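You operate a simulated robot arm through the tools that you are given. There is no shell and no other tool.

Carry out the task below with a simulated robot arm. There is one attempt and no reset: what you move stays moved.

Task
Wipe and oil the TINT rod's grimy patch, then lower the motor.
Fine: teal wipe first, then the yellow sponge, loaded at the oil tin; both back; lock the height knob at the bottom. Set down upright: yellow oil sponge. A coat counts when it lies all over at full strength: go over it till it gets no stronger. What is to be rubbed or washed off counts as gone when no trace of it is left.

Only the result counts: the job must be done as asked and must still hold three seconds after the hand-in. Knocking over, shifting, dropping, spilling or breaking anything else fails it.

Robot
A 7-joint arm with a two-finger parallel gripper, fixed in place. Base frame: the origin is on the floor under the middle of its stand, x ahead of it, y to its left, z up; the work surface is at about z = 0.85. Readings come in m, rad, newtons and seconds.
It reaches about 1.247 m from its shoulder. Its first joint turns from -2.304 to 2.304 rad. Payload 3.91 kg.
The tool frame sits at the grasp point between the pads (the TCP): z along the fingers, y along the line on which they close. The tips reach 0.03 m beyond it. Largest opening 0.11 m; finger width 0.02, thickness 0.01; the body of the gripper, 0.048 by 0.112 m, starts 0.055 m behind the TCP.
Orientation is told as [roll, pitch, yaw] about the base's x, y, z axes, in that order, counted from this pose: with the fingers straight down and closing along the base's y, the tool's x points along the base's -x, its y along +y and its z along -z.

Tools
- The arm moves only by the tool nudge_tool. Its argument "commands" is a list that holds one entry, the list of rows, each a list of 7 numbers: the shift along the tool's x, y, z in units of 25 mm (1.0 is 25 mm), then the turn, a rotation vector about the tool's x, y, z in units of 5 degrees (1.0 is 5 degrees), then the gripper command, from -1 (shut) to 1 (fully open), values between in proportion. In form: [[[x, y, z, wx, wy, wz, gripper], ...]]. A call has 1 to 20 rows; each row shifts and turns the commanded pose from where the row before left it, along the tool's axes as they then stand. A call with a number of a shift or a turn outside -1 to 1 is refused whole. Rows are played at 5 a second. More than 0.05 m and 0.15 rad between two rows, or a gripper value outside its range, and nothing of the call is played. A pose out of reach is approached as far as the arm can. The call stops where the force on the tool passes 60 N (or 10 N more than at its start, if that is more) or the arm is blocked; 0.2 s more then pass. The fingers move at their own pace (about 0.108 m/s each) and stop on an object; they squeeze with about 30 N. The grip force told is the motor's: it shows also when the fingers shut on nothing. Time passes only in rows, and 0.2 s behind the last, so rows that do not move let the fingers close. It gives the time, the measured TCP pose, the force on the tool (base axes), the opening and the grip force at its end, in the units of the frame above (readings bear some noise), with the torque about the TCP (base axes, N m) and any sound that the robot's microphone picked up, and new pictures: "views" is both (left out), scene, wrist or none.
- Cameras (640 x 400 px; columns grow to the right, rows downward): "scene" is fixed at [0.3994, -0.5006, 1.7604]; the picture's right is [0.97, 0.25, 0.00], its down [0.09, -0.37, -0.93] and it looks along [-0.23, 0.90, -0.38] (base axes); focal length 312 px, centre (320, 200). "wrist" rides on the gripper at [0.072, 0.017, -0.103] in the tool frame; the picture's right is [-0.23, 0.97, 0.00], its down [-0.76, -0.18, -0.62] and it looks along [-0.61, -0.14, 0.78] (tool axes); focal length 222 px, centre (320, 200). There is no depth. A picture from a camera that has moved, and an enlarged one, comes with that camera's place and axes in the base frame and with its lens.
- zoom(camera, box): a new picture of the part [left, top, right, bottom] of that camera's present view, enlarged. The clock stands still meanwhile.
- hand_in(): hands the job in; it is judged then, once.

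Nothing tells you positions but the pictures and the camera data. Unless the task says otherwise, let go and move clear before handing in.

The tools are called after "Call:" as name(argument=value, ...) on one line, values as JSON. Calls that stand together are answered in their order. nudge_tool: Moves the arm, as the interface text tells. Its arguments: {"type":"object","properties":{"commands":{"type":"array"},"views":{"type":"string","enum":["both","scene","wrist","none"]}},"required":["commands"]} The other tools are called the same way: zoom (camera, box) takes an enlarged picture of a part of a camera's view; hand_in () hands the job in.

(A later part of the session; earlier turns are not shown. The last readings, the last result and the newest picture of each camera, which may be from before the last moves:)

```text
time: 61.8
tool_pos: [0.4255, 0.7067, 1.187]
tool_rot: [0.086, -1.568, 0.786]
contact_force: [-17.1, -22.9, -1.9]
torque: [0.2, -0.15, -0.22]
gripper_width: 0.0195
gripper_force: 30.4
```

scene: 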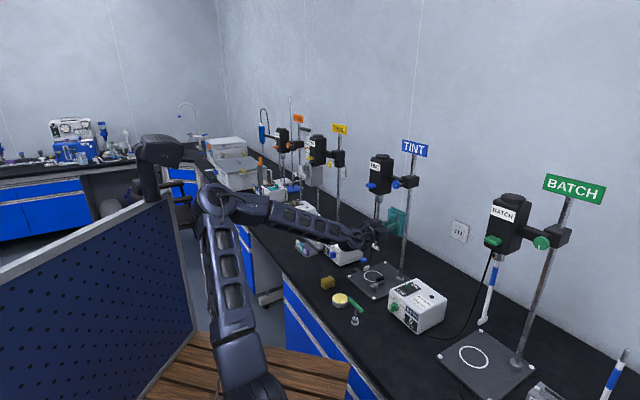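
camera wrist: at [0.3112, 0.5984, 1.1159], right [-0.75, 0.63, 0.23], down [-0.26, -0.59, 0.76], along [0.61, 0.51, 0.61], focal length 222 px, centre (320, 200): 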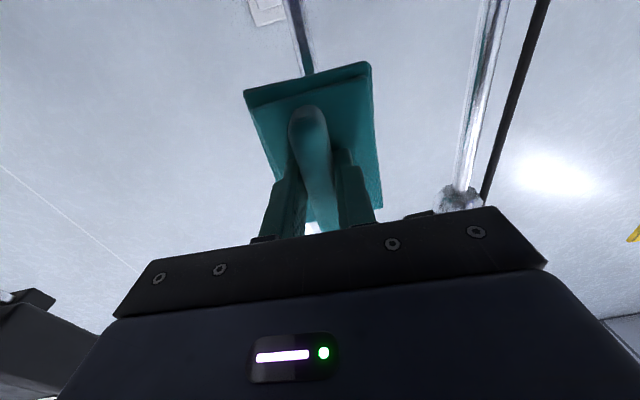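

Call:
nudge_tool(commands=[[[0, 0, -0.01, 0, 0, 0, -1], [-0.5, 0, 0, 0, 0, 0, -1], [-0.8, 0, 0, 0, 0, 0, -1], [0.8, 0, 0, 0, 0, 0, -1], [0.8, 0, 0, 0, 0, 0, -1], [0.8, 0, 0, 0, 0, 0, -1], [0.7, 0, 0, 0, 0, 0, -1], [-0.7, 0, 0, 0, 0, 0, -1], [-0.8, 0, 0, 0, 0, 0, -1], [-0.8, 0, 0, 0, 0, 0, -1], [-0.8, 0, 0, 0, 0, 0, -1], [1, 0, 0, 0, 0, 0, -1], [1, 0, 0, 0, 0, 0, -1], [1, 0, 0, 0, 0, 0, -1]]], views="none")

Call:
nudge_tool(commands=[[[0, 0, -0.2, 0, 0, 0, -1], [0, 0, -1, 0, 0, 0, -1], [0, 0, -1, 0, 0, 0, -1], [0, 0, -1, 0, 0, 0, -1], [0, 0, -1, 0, 0, 0, -1], [0.8, 0, -1, 0, 0, 0, -1]]])

Call:
zoom(camera="scene", box=[390, 170, 430, 240])

```text
time: 64.0
tool_pos: [0.4263, 0.7072, 1.1991]
tool_rot: [-0.254, -1.565, 1.129]
contact_force: [-18.8, -19.3, 8.4]
torque: [0.31, -0.29, -0.11]
gripper_width: 0.0195
gripper_force: 29.6
stopped in row 11: the force on the tool passed its limit at 61 N (the readings are from after the stop); the commanded pose is now the measured one
```

```text
time: 65.4
tool_pos: [0.343, 0.6078, 1.1796]
tool_rot: [-0.162, -1.564, 1.032]
contact_force: [0.2, -0.6, -0.6]
torque: [-0.03, 0.0, 0.04]
gripper_width: 0.0191
gripper_force: 29.9
camera wrist: at [0.2623, 0.5405, 1.1086], right [-0.75, 0.63, 0.23], down [-0.26, -0.59, 0.77], along [0.61, 0.51, 0.6], focal length 222 px, centre (320, 200)
```

scene: 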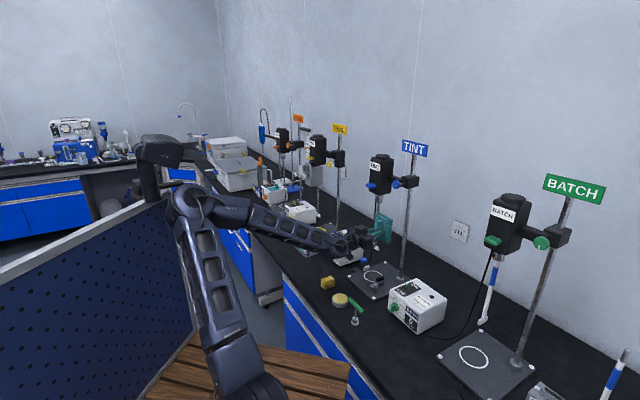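
wrist: 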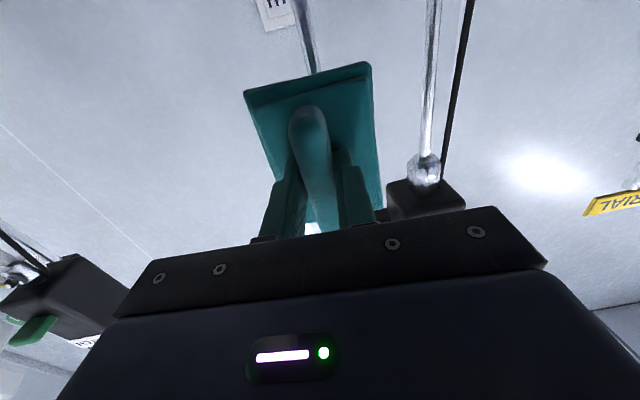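

```text
5.71 times, centred on (410, 205) of scene
camera zoom: at [0.3994, -0.5006, 1.7604], right [0.97, 0.25, 0.0], down [0.09, -0.37, -0.93], along [-0.23, 0.9, -0.38], focal length 1780 px, centre (-194, 171)
```

zoom: 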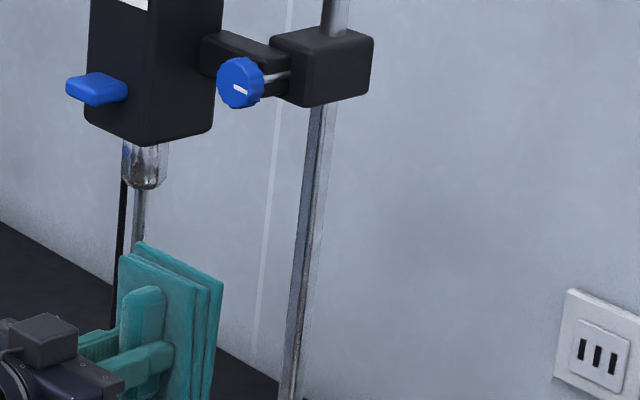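

The rod is clean and the wipe hasn't slipped. I'll retract and bring the tool upright to return the wipe.

Call:
nudge_tool(commands=[[[0, 0.523, -0.858, 0, 0, 0, -1], [0, 0.523, -0.858, 0, 0, 0, -1], [0, 0.523, -0.858, 0, 0, 0, -1], [0, 0.523, -0.858, 0, 0, 0, -1], [0, 0.523, -0.858, 0, 0, 0, -1], [0, 0.523, -0.858, 0, 0, 0, -1], [0, 0, 0, 0, 1, 0, -1], [0, 0, 0, 0, 1, 0, -1], [0, 0, 0, 0, 1, 0, -1], [0, 0, 0, 0, 1, 0, -1], [0, 0, 0, 0, 1, 0, -1], [0, 0, 0, 0, 1, 0, -1], [0, 0, 0, 0, 1, 0, -1], [0, 0, 0, 0, 1, 0, -1], [0, 0, 0, 0, 1, 0, -1], [0, 0, 0, 0, 1, 0, -1], [0, 0, 0, 0, 1, 0, -1], [0, 0, 0, 0, 1, 0, -1], [0, 0, 0, 0, 1, 0, -1], [0, 0, 0, 0, 1, 0, -1]]], views="scene")

Call:
nudge_tool(commands=[[[0, 0, 0, 0, 1, 0, -1], [0, 0, 0, 0, 1, 0, -1], [0, 0, 0, 0, 1, 0, -1], [0, 0, 0, 0, 0.9, 0, -1], [0, 0, 0, 0, 0, 0, -1]]])

```text
time: 67.0
tool_pos: [0.3268, 0.5432, 1.1805]
tool_rot: [0.439, -1.49, 0.274]
contact_force: [0.4, -0.9, -0.6]
torque: [-0.04, 0.0, 0.07]
gripper_width: 0.0192
gripper_force: 30.3
stopped in row 7: the arm was blocked; the commanded pose is now the measured one
```

scene: 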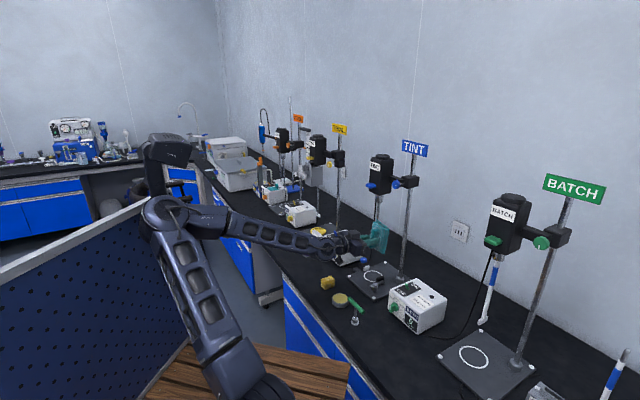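

```text
time: 68.2
tool_pos: [0.2961, 0.5453, 1.1837]
tool_rot: [0.043, -1.168, 0.688]
contact_force: [0.6, -0.9, -0.8]
torque: [0.02, 0.03, 0.0]
gripper_width: 0.0193
gripper_force: 30.1
camera wrist: at [0.1921, 0.4774, 1.1587], right [-0.58, 0.78, 0.23], down [-0.08, -0.33, 0.94], along [0.81, 0.53, 0.25], focal length 222 px, centre (320, 200)
```

scene: 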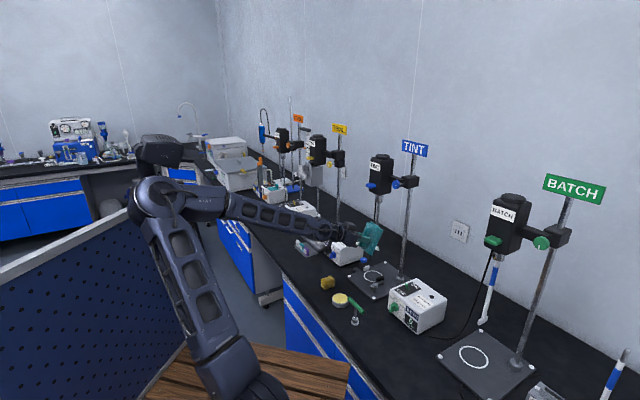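
wrist: 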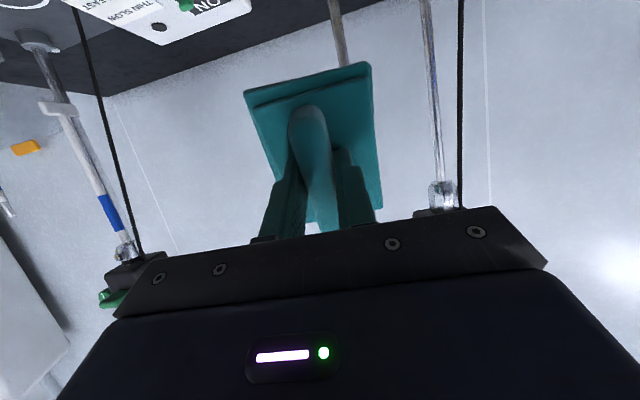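

The arm reported being blocked, perhaps at the elbow or at a joint limit. I'll check the elbow region before going on.

Call:
zoom(camera="scene", box=[90, 110, 290, 250])

Call:
zoom(camera="scene", box=[80, 180, 300, 400])

```text
2.86 times, centred on (190, 180) of scene
camera zoom: at [0.3994, -0.5006, 1.7604], right [0.97, 0.25, 0.0], down [0.09, -0.37, -0.93], along [-0.23, 0.9, -0.38], focal length 890 px, centre (691, 257)
```

zoom: 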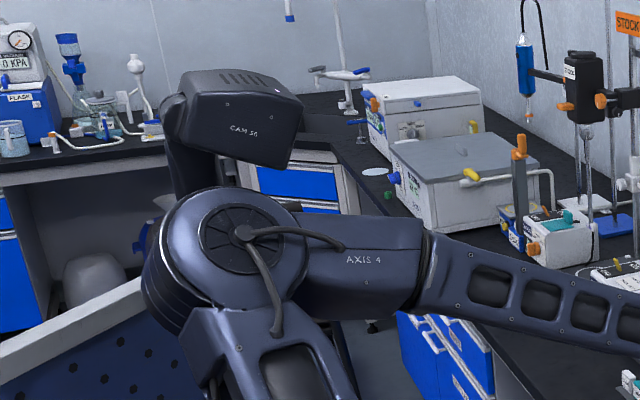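

```text
1.82 times, centred on (190, 290) of scene
camera zoom: at [0.3994, -0.5006, 1.7604], right [0.97, 0.25, 0.0], down [0.09, -0.37, -0.93], along [-0.23, 0.9, -0.38], focal length 566 px, centre (556, 36)
```

zoom: 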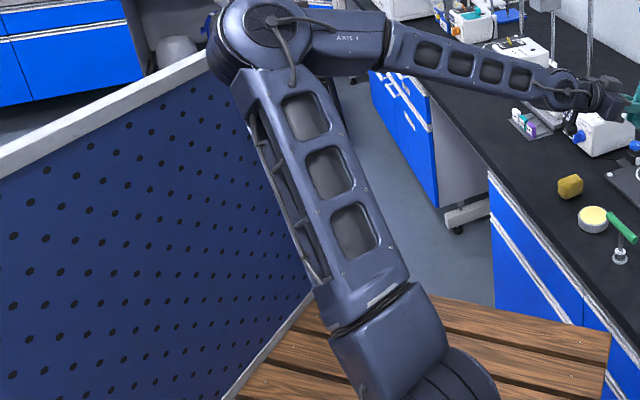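

Call:
nudge_tool(commands=[[[0, 0, 0, 0, 0, 0, -1], [0, 0, 0, 0, 0, 0, -1]]], views="none")

```text
time: 68.8
tool_pos: [0.2971, 0.5461, 1.1848]
tool_rot: [0.047, -1.169, 0.687]
contact_force: [0.4, -0.6, 0.0]
torque: [-0.01, 0.05, -0.03]
gripper_width: 0.0194
gripper_force: 29.5
```

CAM 36 hasn't moved and the tool forces are nil. I'll continue bringing the tool upright in short steps and watch it.

Call:
nudge_tool(commands=[[[0, 0, 0, 0, 1, 0, -1], [0, 0, 0, 0, 1, 0, -1], [0, 0, 0, 0, 1, 0, -1], [0, 0, 0, 0, 1, 0, -1]]], views="scene")

```text
time: 69.8
tool_pos: [0.2964, 0.5452, 1.1844]
tool_rot: [0.023, -0.82, 0.711]
contact_force: [0.0, -0.6, -0.7]
torque: [-0.04, -0.02, 0.01]
gripper_width: 0.0193
gripper_force: 30.2
```

scene: 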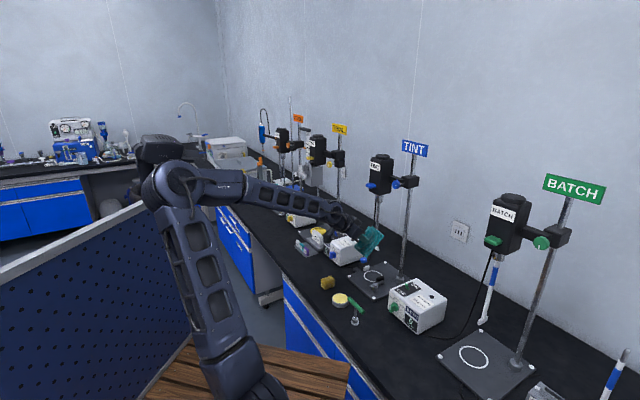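

Call:
nudge_tool(commands=[[[0, 0, 0, 0, 1, 0, -1], [0, 0, 0, 0, 1, 0, -1], [0, 0, 0, 0, 1, 0, -1], [0, 0, 0, 0, 1, 0, -1], [0, 0, 0, 0, 1, 0, -1]]], views="scene")

```text
time: 71.0
tool_pos: [0.2959, 0.5468, 1.1843]
tool_rot: [0.016, -0.383, 0.724]
contact_force: [0.0, 0.7, -0.3]
torque: [0.01, 0.02, -0.02]
gripper_width: 0.0192
gripper_force: 30.1
```

scene: 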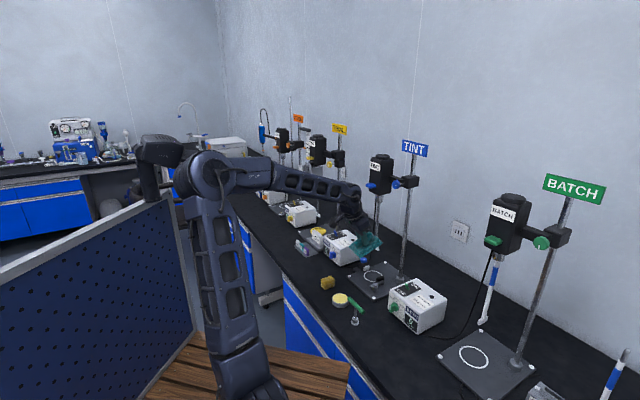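

Call:
nudge_tool(commands=[[[0, 0, 0, 0, 1, 0, -1], [0, 0, 0, 0, 1, 0, -1], [0, 0, 0, 0, 1, 0, -1], [0, 0, 0, 0, 1, 0, -1], [0, 0, 0, 0, 0.39, 0, -1], [0, 0, 0, 0, 0, -0.7, -1], [0, 0, 0, 0, 0, 0, -1]]])

```text
time: 72.6
tool_pos: [0.2974, 0.5457, 1.1823]
tool_rot: [0.018, -0.003, 0.787]
contact_force: [0.6, -0.2, -0.8]
torque: [0.01, 0.0, -0.02]
gripper_width: 0.0197
gripper_force: 30.2
camera wrist: at [0.2348, 0.5056, 1.2869], right [-0.53, 0.85, 0.02], down [0.67, 0.41, 0.62], along [0.52, 0.34, -0.78], focal length 222 px, centre (320, 200)
```

scene: 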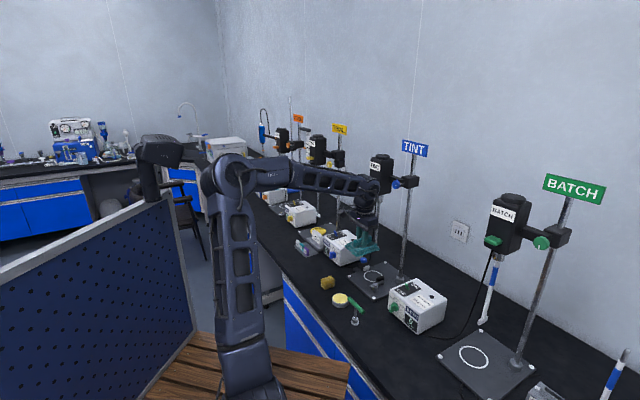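
wrist: 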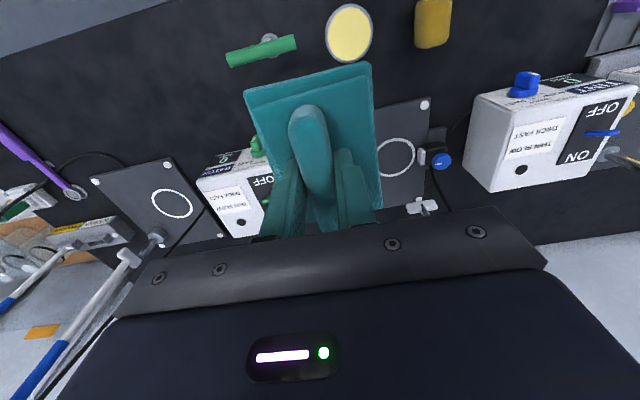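

Upright again. I'll level the small roll and carry the wipe back above its home spot.

Call:
nudge_tool(commands=[[[0, 0, 0, 0.2, 0, 0, -1], [0.133, 0.906, 0.229, 0, 0, 0, -1], [0.133, 0.906, 0.229, 0, 0, 0, -1], [0.133, 0.906, 0.229, 0, 0, 0, -1], [0.133, 0.906, 0.229, 0, 0, 0, -1], [0.133, 0.906, 0.229, 0, 0, 0, -1], [0.133, 0.906, 0.229, 0, 0, 0, -1], [0.133, 0.906, 0.229, 0, 0, 0, -1], [0.133, 0.906, 0.229, 0, 0, 0, -1], [0.133, 0.906, 0.229, 0, 0, 0, -1], [0.133, 0.906, 0.229, 0, 0, 0, -1], [0.133, 0.906, 0.229, 0, 0, 0, -1], [0.133, 0.906, 0.229, 0, 0, 0, -1], [0.133, 0.906, 0.229, 0, 0, 0, -1], [0.133, 0.906, 0.229, 0, 0, 0, -1], [0, 0, 0, 0, 0, 0, -1]]])

```text
time: 76.0
tool_pos: [0.0378, 0.7396, 1.104]
tool_rot: [0.0, -0.002, 0.79]
contact_force: [0.2, -0.2, -0.2]
torque: [-0.03, 0.02, 0.01]
gripper_width: 0.0195
gripper_force: 30.1
camera wrist: at [-0.0253, 0.6995, 1.2091], right [-0.53, 0.85, 0.0], down [0.66, 0.41, 0.62], along [0.53, 0.33, -0.78], focal length 222 px, centre (320, 200)
```

scene: 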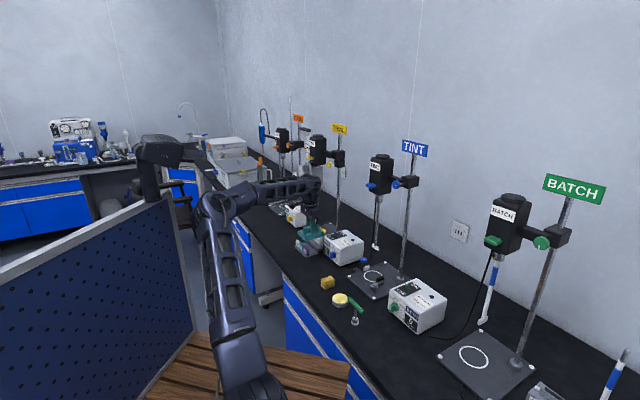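
wrist: 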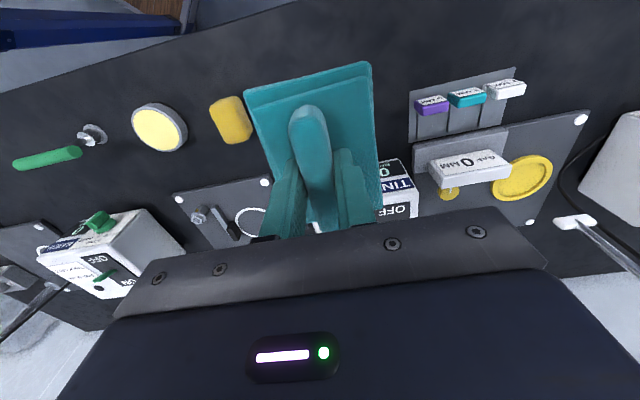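

Call:
nudge_tool(commands=[[[0, -0.144, 0.98, 0, 0, 0, -1], [0, 0, 0.98, 0, 0, 0, -1], [0, 0, 0.98, 0, 0, 0, -1], [0, 0, 0.98, 0, 0, 0, -1], [0, 0, 0.98, 0, 0, 0, -1], [0, 0, 0.98, 0, 0, 0, -1], [0, 0, 0.98, 0, 0, 0, -1], [0, 0, 0.7, 0, 0, 0, -1], [0, 0, 0.3, 0, 0, 0, -1], [0, 0, 0.1, 0, 0, 0, -1], [0, 0, 0, 0, 0, 0, -1]]])

```text
time: 78.4
tool_pos: [0.0424, 0.7341, 0.9059]
tool_rot: [0.0, -0.003, 0.79]
contact_force: [-0.3, -0.3, -0.2]
torque: [0.0, 0.0, -0.05]
gripper_width: 0.0195
gripper_force: 29.5
camera wrist: at [-0.0211, 0.6958, 1.009], right [-0.53, 0.85, 0.0], down [0.66, 0.41, 0.62], along [0.53, 0.33, -0.78], focal length 222 px, centre (320, 200)
```

scene: 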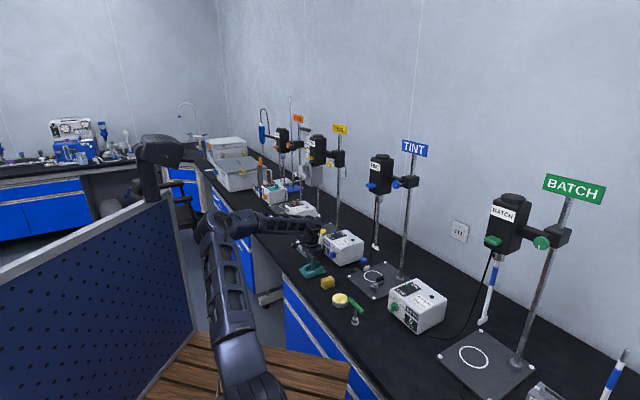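
wrist: 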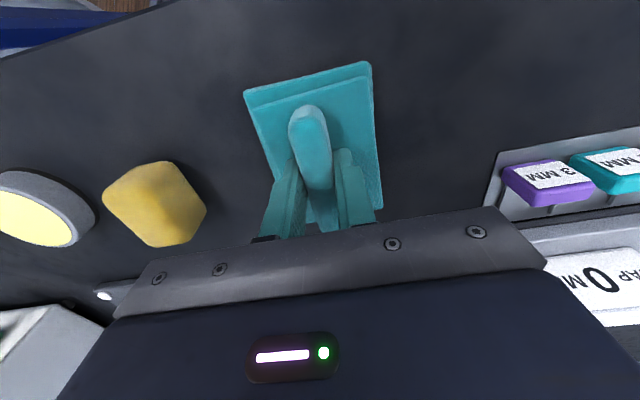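

The hand is about 4 mm off home, so I'll correct that, lower to the bench and release.

Call:
nudge_tool(commands=[[[0, 0.13, 0, 0, 0, 0, -1], [0, 0, 0.08, 0, 0, 0, -1], [0, 0, 0, 0, 0, 0, -1]]], views="wrist")

```text
time: 79.2
tool_pos: [0.0412, 0.738, 0.9028]
tool_rot: [0.0, -0.001, 0.788]
contact_force: [-0.1, 0.3, -1.0]
torque: [-0.05, -0.01, 0.01]
gripper_width: 0.0193
gripper_force: 30.2
camera wrist: at [-0.0233, 0.6984, 1.0072], right [-0.53, 0.85, 0.0], down [0.66, 0.41, 0.62], along [0.53, 0.33, -0.78], focal length 222 px, centre (320, 200)
```

wrist: 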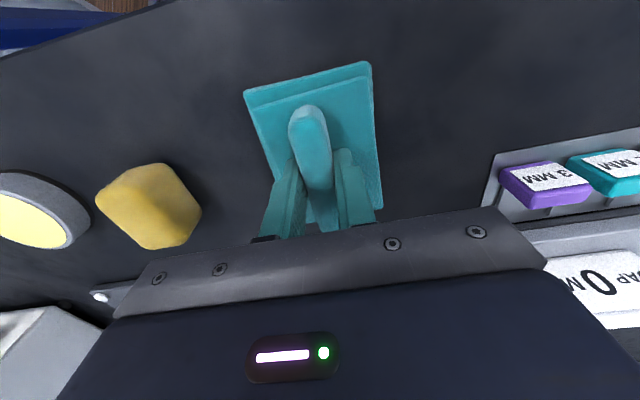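

Call:
nudge_tool(commands=[[[0, 0, 0.06, 0, 0, 0, -1], [0, 0, 0, 0, 0, 0, -1]]], views="none")

```text
time: 79.8
tool_pos: [0.0406, 0.738, 0.902]
tool_rot: [-0.002, -0.003, 0.788]
contact_force: [-0.7, 0.1, -0.8]
torque: [0.0, 0.0, 0.0]
gripper_width: 0.0188
gripper_force: 29.8
```

Call:
nudge_tool(commands=[[[0, 0, 0.06, 0, 0, 0, -1], [0, 0, 0, 0, 0, 0, -1]]], views="none")

```text
time: 80.4
tool_pos: [0.0389, 0.7368, 0.9005]
tool_rot: [0.0, -0.002, 0.79]
contact_force: [0.6, 1.3, 5.8]
torque: [-0.23, 0.21, 0.0]
gripper_width: 0.0193
gripper_force: 30.1
```

Light contact with the bench, so I'll open the fingers and rise.

Call:
nudge_tool(commands=[[[0, 0, 0, 0, 0, 0, -0.5], [0, 0, 0, 0, 0, 0, 0], [0, 0, 0, 0, 0, 0, 0], [0, 0, -0.4, 0, 0, 0, 0], [0, 0, -0.9, 0, 0, 0, 0], [0, 0, -0.9, 0, 0, 0, 0.5], [0, 0, -0.9, 0, 0, 0, 1], [0, 0, -0.9, 0, 0, 0, 1], [0, 0, -0.9, 0, 0, 0, 1]]])

Call:
zoom(camera="wrist", box=[120, 60, 420, 220])

```text
time: 82.4
tool_pos: [0.0392, 0.7355, 1.0232]
tool_rot: [0.0, -0.001, 0.791]
contact_force: [0.3, -0.1, -0.1]
torque: [-0.01, 0.0, 0.0]
gripper_width: 0.1099
gripper_force: 0.0
camera wrist: at [-0.0242, 0.6969, 1.1268], right [-0.53, 0.85, 0.0], down [0.66, 0.41, 0.62], along [0.53, 0.33, -0.78], focal length 222 px, centre (320, 200)
```

scene: 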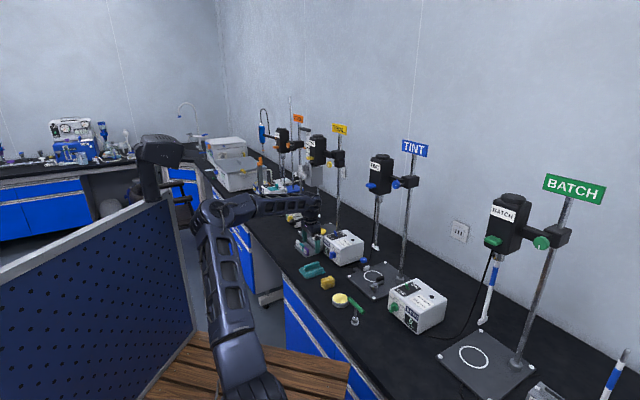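
wrist: 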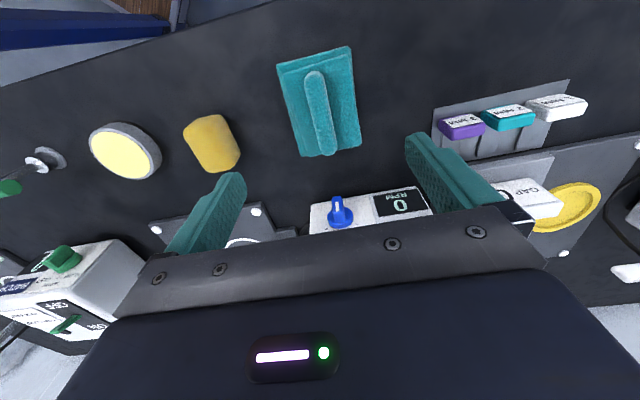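

```text
2.13 times, centred on (270, 140) of wrist
camera zoom: at [-0.0242, 0.6969, 1.1268], right [-0.53, 0.85, 0.0], down [0.66, 0.41, 0.62], along [0.53, 0.33, -0.78], focal length 474 px, centre (427, 328)
```

zoom: 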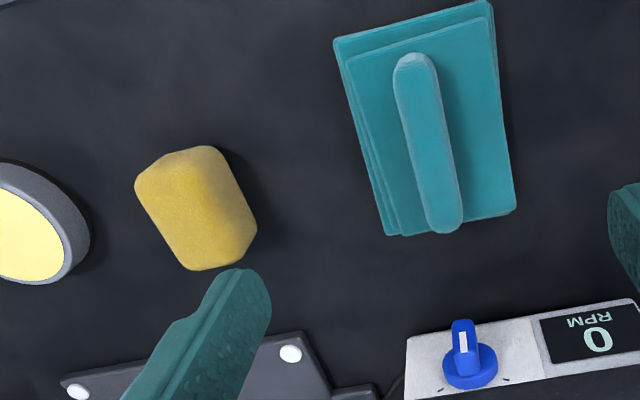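

The wipe is back in place. Next, the sponge: I'll move above it at about (0.141, 0.648) and look straight between the fingers.

Call:
nudge_tool(commands=[[[-0.073, -0.888, 0.133, 0, 0, 0, 1], [-0.073, -0.888, 0.133, 0, 0, 0, 1], [-0.073, -0.888, 0.133, 0, 0, 0, 1], [-0.073, -0.888, 0.133, 0, 0, 0, 1], [-0.073, -0.888, 0.133, 0, 0, 0, 1], [-0.073, -0.888, 0.133, 0, 0, 0, 1]]])

Call:
zoom(camera="wrist", box=[220, 60, 420, 220])

```text
time: 83.8
tool_pos: [0.1387, 0.6532, 1.0029]
tool_rot: [0.0, -0.001, 0.787]
contact_force: [-0.2, 0.4, -0.4]
torque: [0.0, -0.02, 0.0]
gripper_width: 0.1099
gripper_force: 0.0
camera wrist: at [0.0755, 0.6142, 1.106], right [-0.53, 0.85, 0.0], down [0.66, 0.41, 0.62], along [0.53, 0.33, -0.78], focal length 222 px, centre (320, 200)
```

scene: 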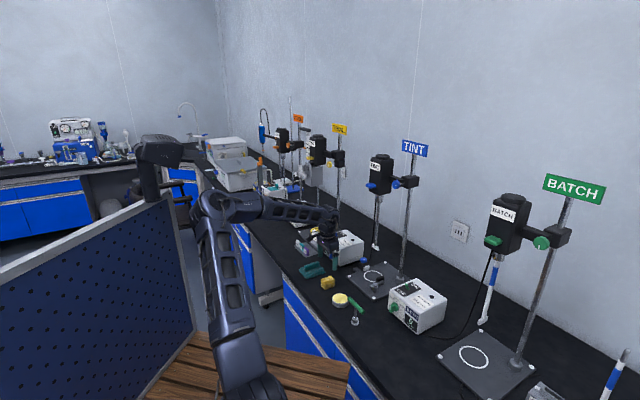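
wrist: 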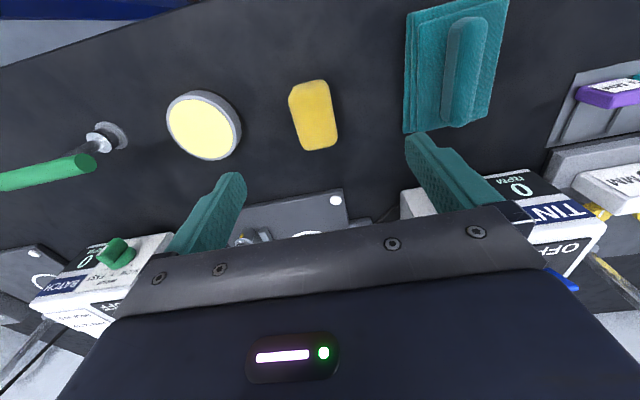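

```text
2.50 times, centred on (320, 140) of wrist
camera zoom: at [0.0755, 0.6142, 1.106], right [-0.53, 0.85, 0.0], down [0.66, 0.41, 0.62], along [0.53, 0.33, -0.78], focal length 555 px, centre (320, 350)
```

zoom: 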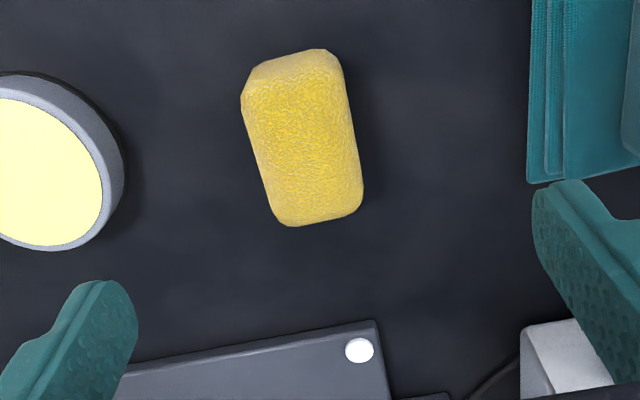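

The sponge is centred at (0.142, 0.650), about 0.051×0.036 m and aligned with the tool. I'll centre on it and descend.

Call:
nudge_tool(commands=[[[0, -0.19, 0.5, 0, 0, 0, 1], [0, 0, 0.9, 0, 0, 0, 1], [0, 0, 0.9, 0, 0, 0, 1], [0, 0, 0.9, 0, 0, 0, 1], [0, 0, 0.8, 0, 0, 0, 1], [0, 0, 0.35, 0, 0, 0, 1], [0, 0, 0, 0, 0, 0, 1]]])

Call:
zoom(camera="wrist", box=[200, 80, 440, 240])

Call:
zoom(camera="scene", box=[290, 250, 370, 320])

```text
time: 85.4
tool_pos: [0.1447, 0.6486, 0.8954]
tool_rot: [-0.001, -0.002, 0.789]
contact_force: [0.4, 0.1, -0.2]
torque: [-0.02, -0.02, 0.0]
gripper_width: 0.1101
gripper_force: 0.1
camera wrist: at [0.081, 0.609, 0.9984], right [-0.53, 0.85, 0.0], down [0.66, 0.41, 0.62], along [0.53, 0.33, -0.78], focal length 222 px, centre (320, 200)
```

scene: 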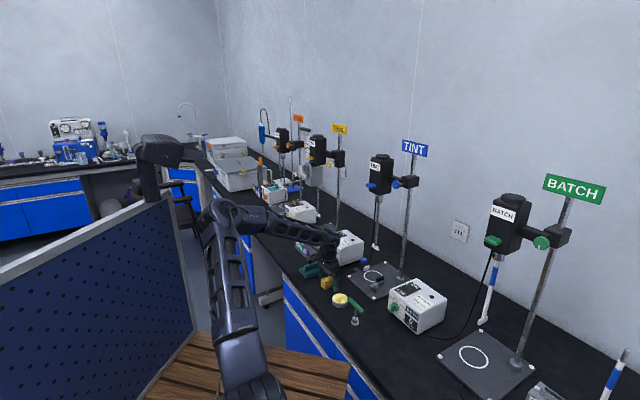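
wrist: 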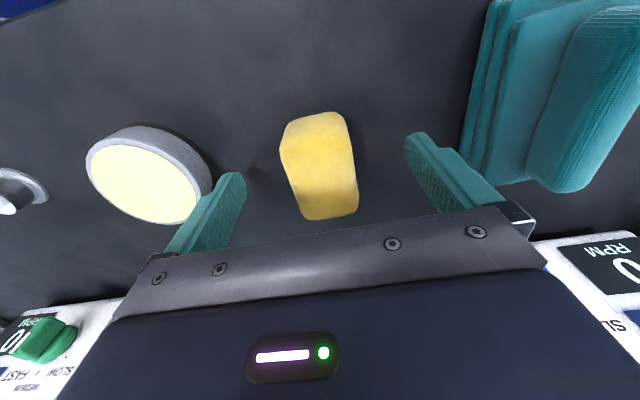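

```text
2.50 times, centred on (320, 160) of wrist
camera zoom: at [0.081, 0.609, 0.9984], right [-0.53, 0.85, 0.0], down [0.66, 0.41, 0.62], along [0.53, 0.33, -0.78], focal length 555 px, centre (320, 300)
```

zoom: 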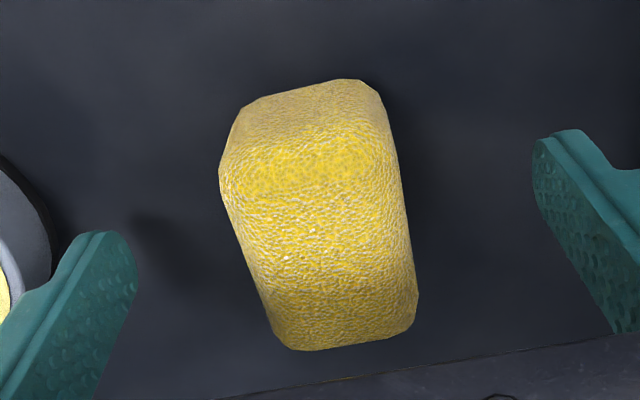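

```text
5.71 times, centred on (330, 285) of scene
camera zoom: at [0.3994, -0.5006, 1.7604], right [0.97, 0.25, 0.0], down [0.09, -0.37, -0.93], along [-0.23, 0.9, -0.38], focal length 1780 px, centre (263, -286)
```

zoom: 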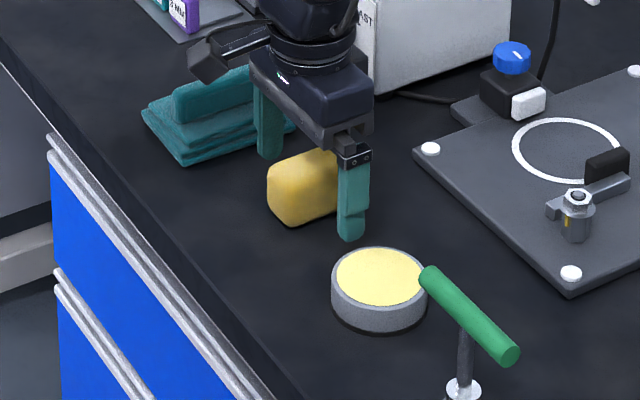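

Well centred. I'll close gently on the sponge.

Call:
nudge_tool(commands=[[[0, 0, 0, 0, 0, 0, 0], [0, 0, 0, 0, 0, 0, -0.3], [0, 0, 0, 0, 0, 0, -0.6], [0, 0, 0, 0, 0, 0, -1], [0, 0, 0, 0, 0, 0, -1], [0, 0, 0, 0, 0, 0, -1]]])

Call:
zoom(camera="wrist", box=[200, 80, 440, 240])

```text
time: 86.8
tool_pos: [0.1436, 0.6474, 0.8949]
tool_rot: [0.0, -0.002, 0.789]
contact_force: [-0.3, 1.2, 2.0]
torque: [0.02, -0.01, 0.01]
gripper_width: 0.0395
gripper_force: 29.7
camera wrist: at [0.0809, 0.609, 0.9985], right [-0.53, 0.85, 0.0], down [0.66, 0.41, 0.62], along [0.53, 0.33, -0.78], focal length 222 px, centre (320, 200)
```

scene: 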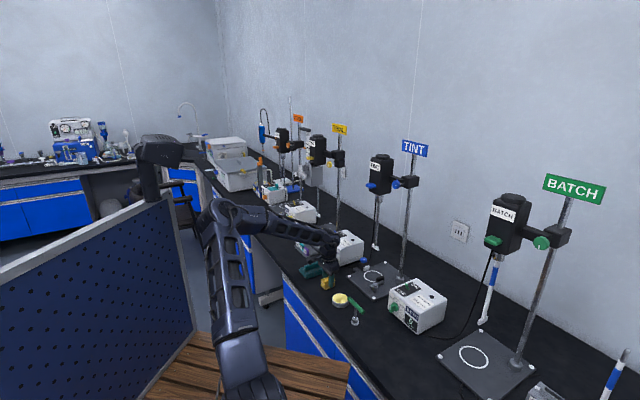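
wrist: 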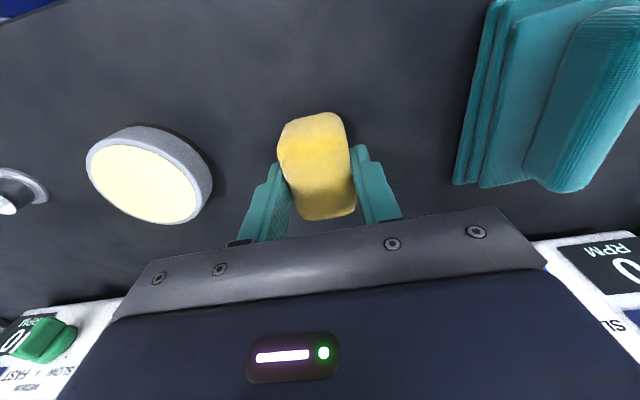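

```text
2.50 times, centred on (320, 160) of wrist
camera zoom: at [0.0809, 0.609, 0.9985], right [-0.53, 0.85, 0.0], down [0.66, 0.41, 0.62], along [0.53, 0.33, -0.78], focal length 555 px, centre (320, 300)
```

zoom: 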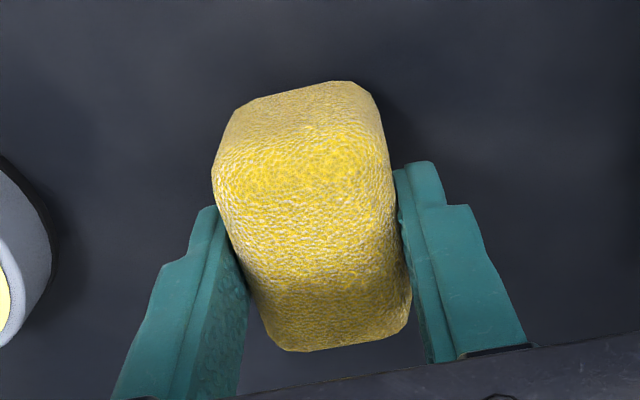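

The sponge is gripped (home: TCP (0.1436, 0.648, 0.895), yaw 0.788). I'll lift it and move over the oil tin.

Call:
nudge_tool(commands=[[[0, 0, -0.6, 0, 0, 0, -1], [0, 0, -0.9, 0, 0, 0, -1], [0, 0, -0.9, 0, 0, 0, -1], [0, 0, -0.9, 0, 0, 0, -1], [0, 0, -0.9, 0, 0, 0, -1], [0.0925, -0.79, 0, 0, 0, 0, -1], [0.0925, -0.79, 0, 0, 0, 0, -1], [0.0925, -0.79, 0, 0, 0, 0, -1], [0.0925, -0.79, 0, 0, 0, 0, -1], [0.0925, -0.79, 0, 0, 0, 0, -1], [0.0925, -0.79, 0, 0, 0, 0, -1]]])

Call:
zoom(camera="wrist", box=[200, 20, 440, 220])

Call:
zoom(camera="scene", box=[300, 240, 400, 340])

```text
time: 89.2
tool_pos: [0.2204, 0.553, 0.9973]
tool_rot: [0.001, -0.001, 0.789]
contact_force: [0.6, 1.2, -1.0]
torque: [-0.03, -0.03, -0.02]
gripper_width: 0.0391
gripper_force: 29.8
camera wrist: at [0.1566, 0.5141, 1.1015], right [-0.53, 0.85, 0.0], down [0.66, 0.41, 0.62], along [0.53, 0.33, -0.78], focal length 222 px, centre (320, 200)
```

scene: 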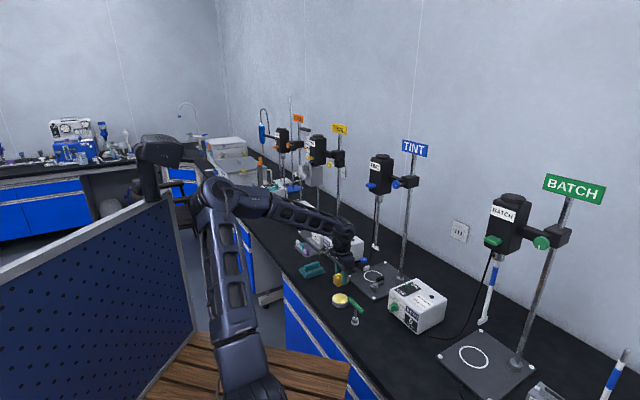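
wrist: 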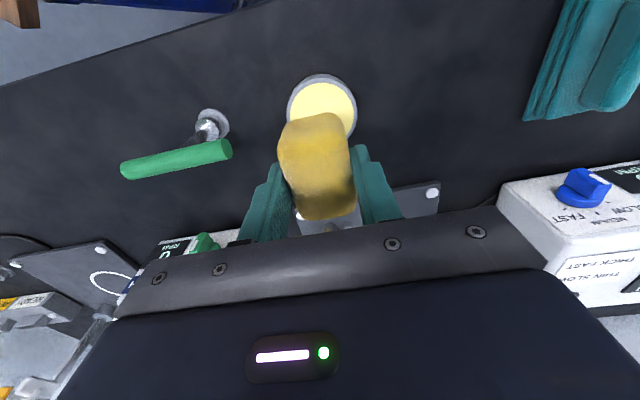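

```text
2.00 times, centred on (320, 120) of wrist
camera zoom: at [0.1566, 0.5141, 1.1015], right [-0.53, 0.85, 0.0], down [0.66, 0.41, 0.62], along [0.53, 0.33, -0.78], focal length 444 px, centre (320, 360)
```

zoom: 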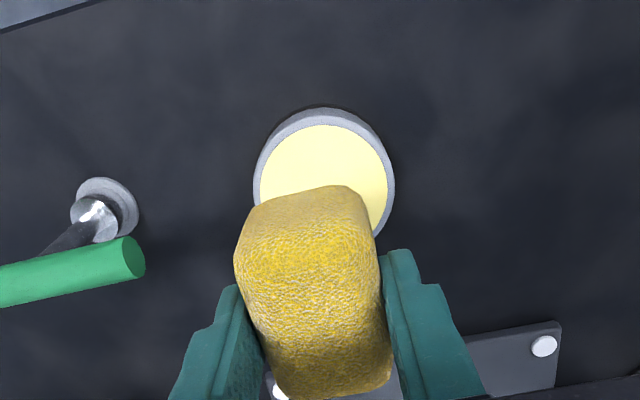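

```text
4.00 times, centred on (350, 290) of scene
camera zoom: at [0.3994, -0.5006, 1.7604], right [0.97, 0.25, 0.0], down [0.09, -0.37, -0.93], along [-0.23, 0.9, -0.38], focal length 1246 px, centre (200, -160)
```

zoom: 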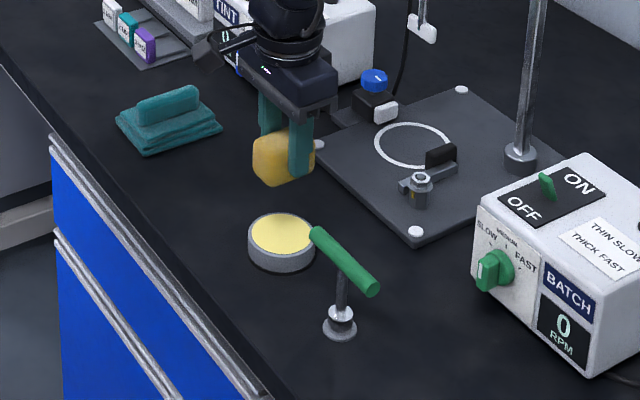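

The tin is centred at about (0.214, 0.551). I'll align and lower toward the oil.

Call:
nudge_tool(commands=[[[0.23, 0.12, 0, 0, 0, 0, -1], [0, 0, 0.9, 0, 0, 0, -1], [0, 0, 0.9, 0, 0, 0, -1], [0, 0, 0.8, 0, 0, 0, -1], [0, 0, 0, 0, 0, 0, -1]]])

Call:
zoom(camera="scene", box=[310, 250, 390, 330])

```text
time: 90.4
tool_pos: [0.2149, 0.5513, 0.9343]
tool_rot: [0.0, -0.002, 0.79]
contact_force: [0.1, 0.1, -0.3]
torque: [0.02, -0.03, -0.02]
gripper_width: 0.0394
gripper_force: 30.3
camera wrist: at [0.1512, 0.5127, 1.0386], right [-0.53, 0.85, 0.0], down [0.66, 0.41, 0.62], along [0.53, 0.33, -0.78], focal length 222 px, centre (320, 200)
```

scene: 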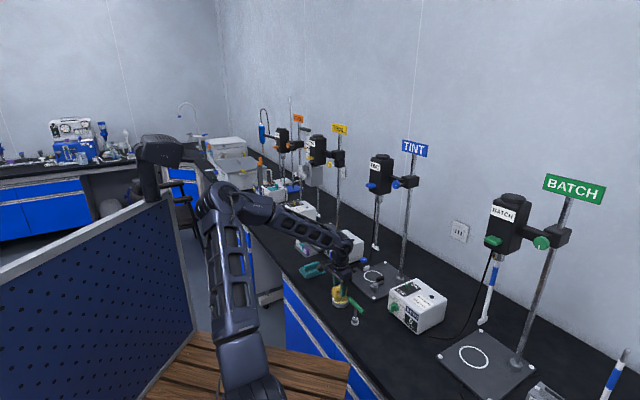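
wrist: 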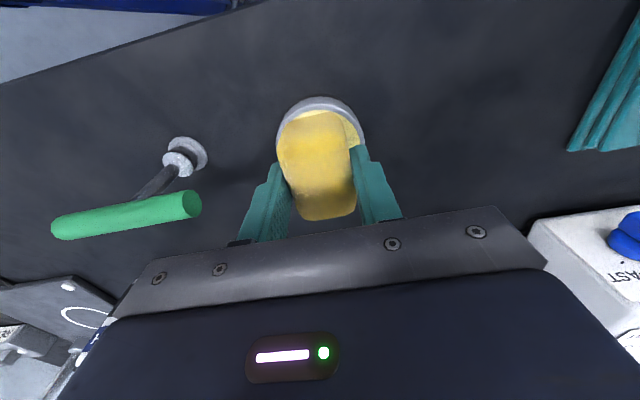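

```text
5.00 times, centred on (350, 290) of scene
camera zoom: at [0.3994, -0.5006, 1.7604], right [0.97, 0.25, 0.0], down [0.09, -0.37, -0.93], along [-0.23, 0.9, -0.38], focal length 1557 px, centre (170, -250)
```

zoom: 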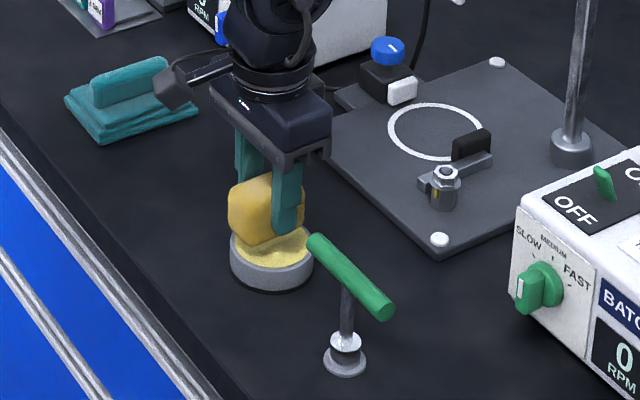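

Call:
nudge_tool(commands=[[[0, 0, 0.2, 0, 0, 0, -1], [0, 0, 0.1, 0, 0, 0, -1]]], views="none")

Call:
nudge_tool(commands=[[[0, 0, 0.1, 0, 0, 0, -1]]], views="none")

Call:
nudge_tool(commands=[[[0, 0, 0.08, 0, 0, 0, -1]]], views="none")

```text
time: 91.0
tool_pos: [0.2157, 0.5513, 0.9264]
tool_rot: [-0.001, -0.001, 0.788]
contact_force: [0.1, 0.2, -0.7]
torque: [0.02, 0.02, 0.01]
gripper_width: 0.0395
gripper_force: 30.2
```

```text
time: 91.4
tool_pos: [0.2139, 0.5516, 0.9238]
tool_rot: [0.001, -0.002, 0.788]
contact_force: [0.5, -0.3, -0.1]
torque: [-0.01, -0.01, 0.03]
gripper_width: 0.0395
gripper_force: 30.2
```

```text
time: 91.8
tool_pos: [0.2129, 0.5513, 0.9208]
tool_rot: [-0.001, -0.002, 0.789]
contact_force: [0.5, 0.1, -0.9]
torque: [0.01, 0.0, -0.01]
gripper_width: 0.0392
gripper_force: 29.7
```

Call:
nudge_tool(commands=[[[0, 0, 0.08, 0, 0, 0, -1]]], views="none")

Call:
nudge_tool(commands=[[[0, 0, 0.08, 0, 0, 0, -1]]], views="none")

Call:
nudge_tool(commands=[[[0, 0, 0.08, 0, 0, 0, -1]]], views="none")

```text
time: 92.2
tool_pos: [0.2134, 0.5509, 0.9189]
tool_rot: [0.001, -0.002, 0.79]
contact_force: [-1.1, -3.5, 7.6]
torque: [-0.17, 0.02, -0.04]
gripper_width: 0.0391
gripper_force: 30.2
```

```text
time: 92.6
tool_pos: [0.2128, 0.5525, 0.9184]
tool_rot: [0.002, -0.003, 0.788]
contact_force: [0.0, -14.6, 38.1]
torque: [-0.62, -0.03, -0.01]
gripper_width: 0.0395
gripper_force: 30.3
```

```text
time: 93.0
tool_pos: [0.2137, 0.5536, 0.916]
tool_rot: [0.001, -0.006, 0.788]
contact_force: [0.1, -6.7, 47.6]
torque: [-0.13, -0.17, -0.04]
gripper_width: 0.0398
gripper_force: 30.3
```

Pressed on the oil (about 40 N). I'll hold a moment, then lift and check the tin and sponge.

Call:
nudge_tool(commands=[[[0, 0, -0.08, 0, 0, 0, -1], [0, 0, 0, 0, 0, 0, -1], [0, 0, 0, 0, 0, 0, -1], [0, 0, 0, 0, 0, 0, -1], [0, 0, -0.4, 0, 0, 0, -1], [0, 0, -0.8, 0, 0, 0, -1], [0, 0, -0.9, 0, 0, 0, -1], [0, 0, -0.9, 0, 0, 0, -1]]])

Call:
zoom(camera="scene", box=[310, 250, 390, 330])

Call:
zoom(camera="wrist", box=[200, 20, 440, 220])

```text
time: 94.8
tool_pos: [0.2136, 0.5544, 0.9916]
tool_rot: [-0.001, -0.001, 0.79]
contact_force: [0.1, 0.3, -1.0]
torque: [0.02, -0.01, 0.0]
gripper_width: 0.0393
gripper_force: 29.8
camera wrist: at [0.1499, 0.5145, 1.095], right [-0.53, 0.85, 0.0], down [0.66, 0.41, 0.62], along [0.53, 0.33, -0.78], focal length 222 px, centre (320, 200)
```

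scene: 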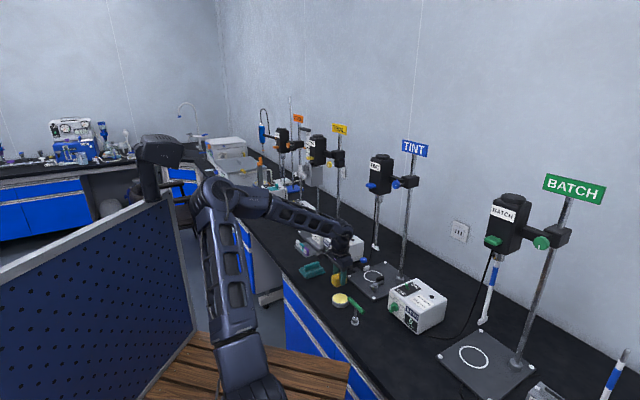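
wrist: 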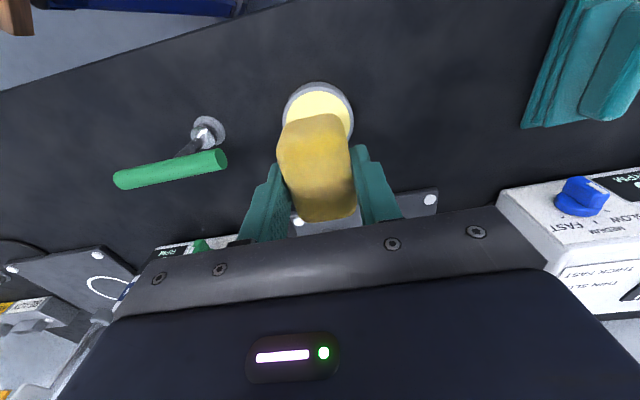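

```text
5.00 times, centred on (350, 290) of scene
camera zoom: at [0.3994, -0.5006, 1.7604], right [0.97, 0.25, 0.0], down [0.09, -0.37, -0.93], along [-0.23, 0.9, -0.38], focal length 1557 px, centre (170, -250)
```

zoom: 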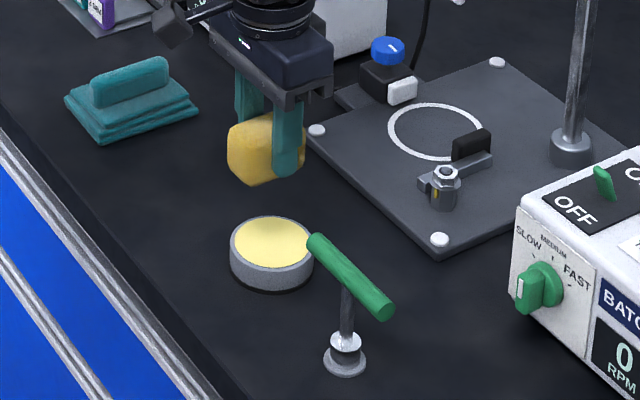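

```text
2.00 times, centred on (320, 120) of wrist
camera zoom: at [0.1499, 0.5145, 1.095], right [-0.53, 0.85, 0.0], down [0.66, 0.41, 0.62], along [0.53, 0.33, -0.78], focal length 444 px, centre (320, 360)
```

zoom: 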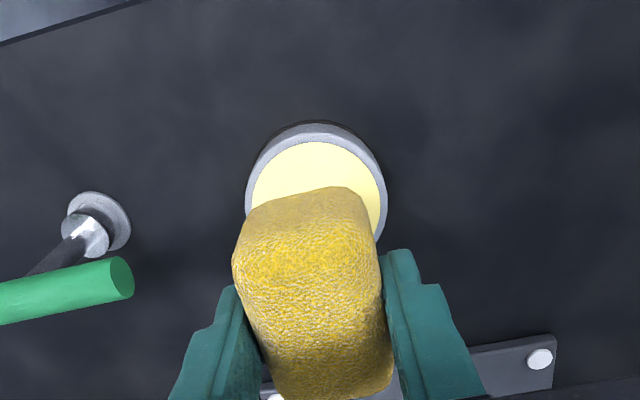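

The tin hasn't moved and the sponge should be loaded. I'll raise it, turn the yaw to 58° and go to the staging point.

Call:
nudge_tool(commands=[[[0, 0, -0.9, 0, 0, 0, -1], [0, 0, -0.9, 0, 0, -0.33, -1], [0, 0, -0.9, 0, 0, -0.33, -1], [0, 0, -0.9, 0, 0, -0.33, -1], [0, 0, -0.9, 0, 0, -0.33, -1], [0, 0, -0.9, 0, 0, -0.33, -1], [0, 0, -0.9, 0, 0, -0.33, -1], [0, 0, -0.9, 0, 0, -0.33, -1], [0, 0, -0.8, 0, 0, -0.29, -1], [-0.42, -0.75, 0, 0, 0, 0, -1], [-0.42, -0.75, 0, 0, 0, 0, -1], [-0.42, -0.75, 0, 0, 0, 0, -1], [-0.42, -0.75, 0, 0, 0, 0, -1]]], views="scene")

Call:
nudge_tool(commands=[[[0, 0, 0, 0, -1, 0, -1], [0, 0, 0, 0, -1, 0, -1], [0, 0, 0, 0, -1, 0, -1], [0, 0, 0, 0, -1, 0, -1], [0, 0, 0, 0, -1, 0, -1], [0, 0, 0, 0, -1, 0, -1], [0, 0, 0, 0, -1, 0, -1], [0, 0, 0, 0, -1, 0, -1], [0, 0, 0, 0, -1, 0, -1], [0, 0, 0, 0, -1, 0, -1], [0, 0, 0, 0, -1, 0, -1], [0, 0, 0, 0, -1, 0, -1]]], views="scene")

```text
time: 97.6
tool_pos: [0.2996, 0.5487, 1.1926]
tool_rot: [0.001, -0.002, 1.016]
contact_force: [-0.3, -0.1, 0.4]
torque: [0.01, -0.05, 0.0]
gripper_width: 0.0396
gripper_force: 30.1
```

scene: 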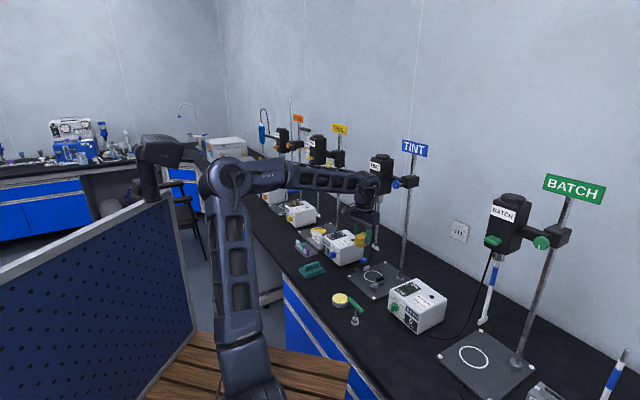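

```text
time: 100.2
tool_pos: [0.299, 0.5469, 1.1937]
tool_rot: [-0.001, -1.05, 1.017]
contact_force: [0.0, -1.1, -1.0]
torque: [-0.01, -0.03, -0.03]
gripper_width: 0.0393
gripper_force: 30.0
```

scene: 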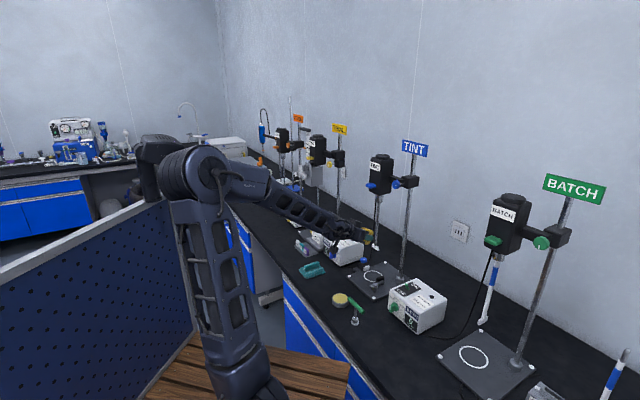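

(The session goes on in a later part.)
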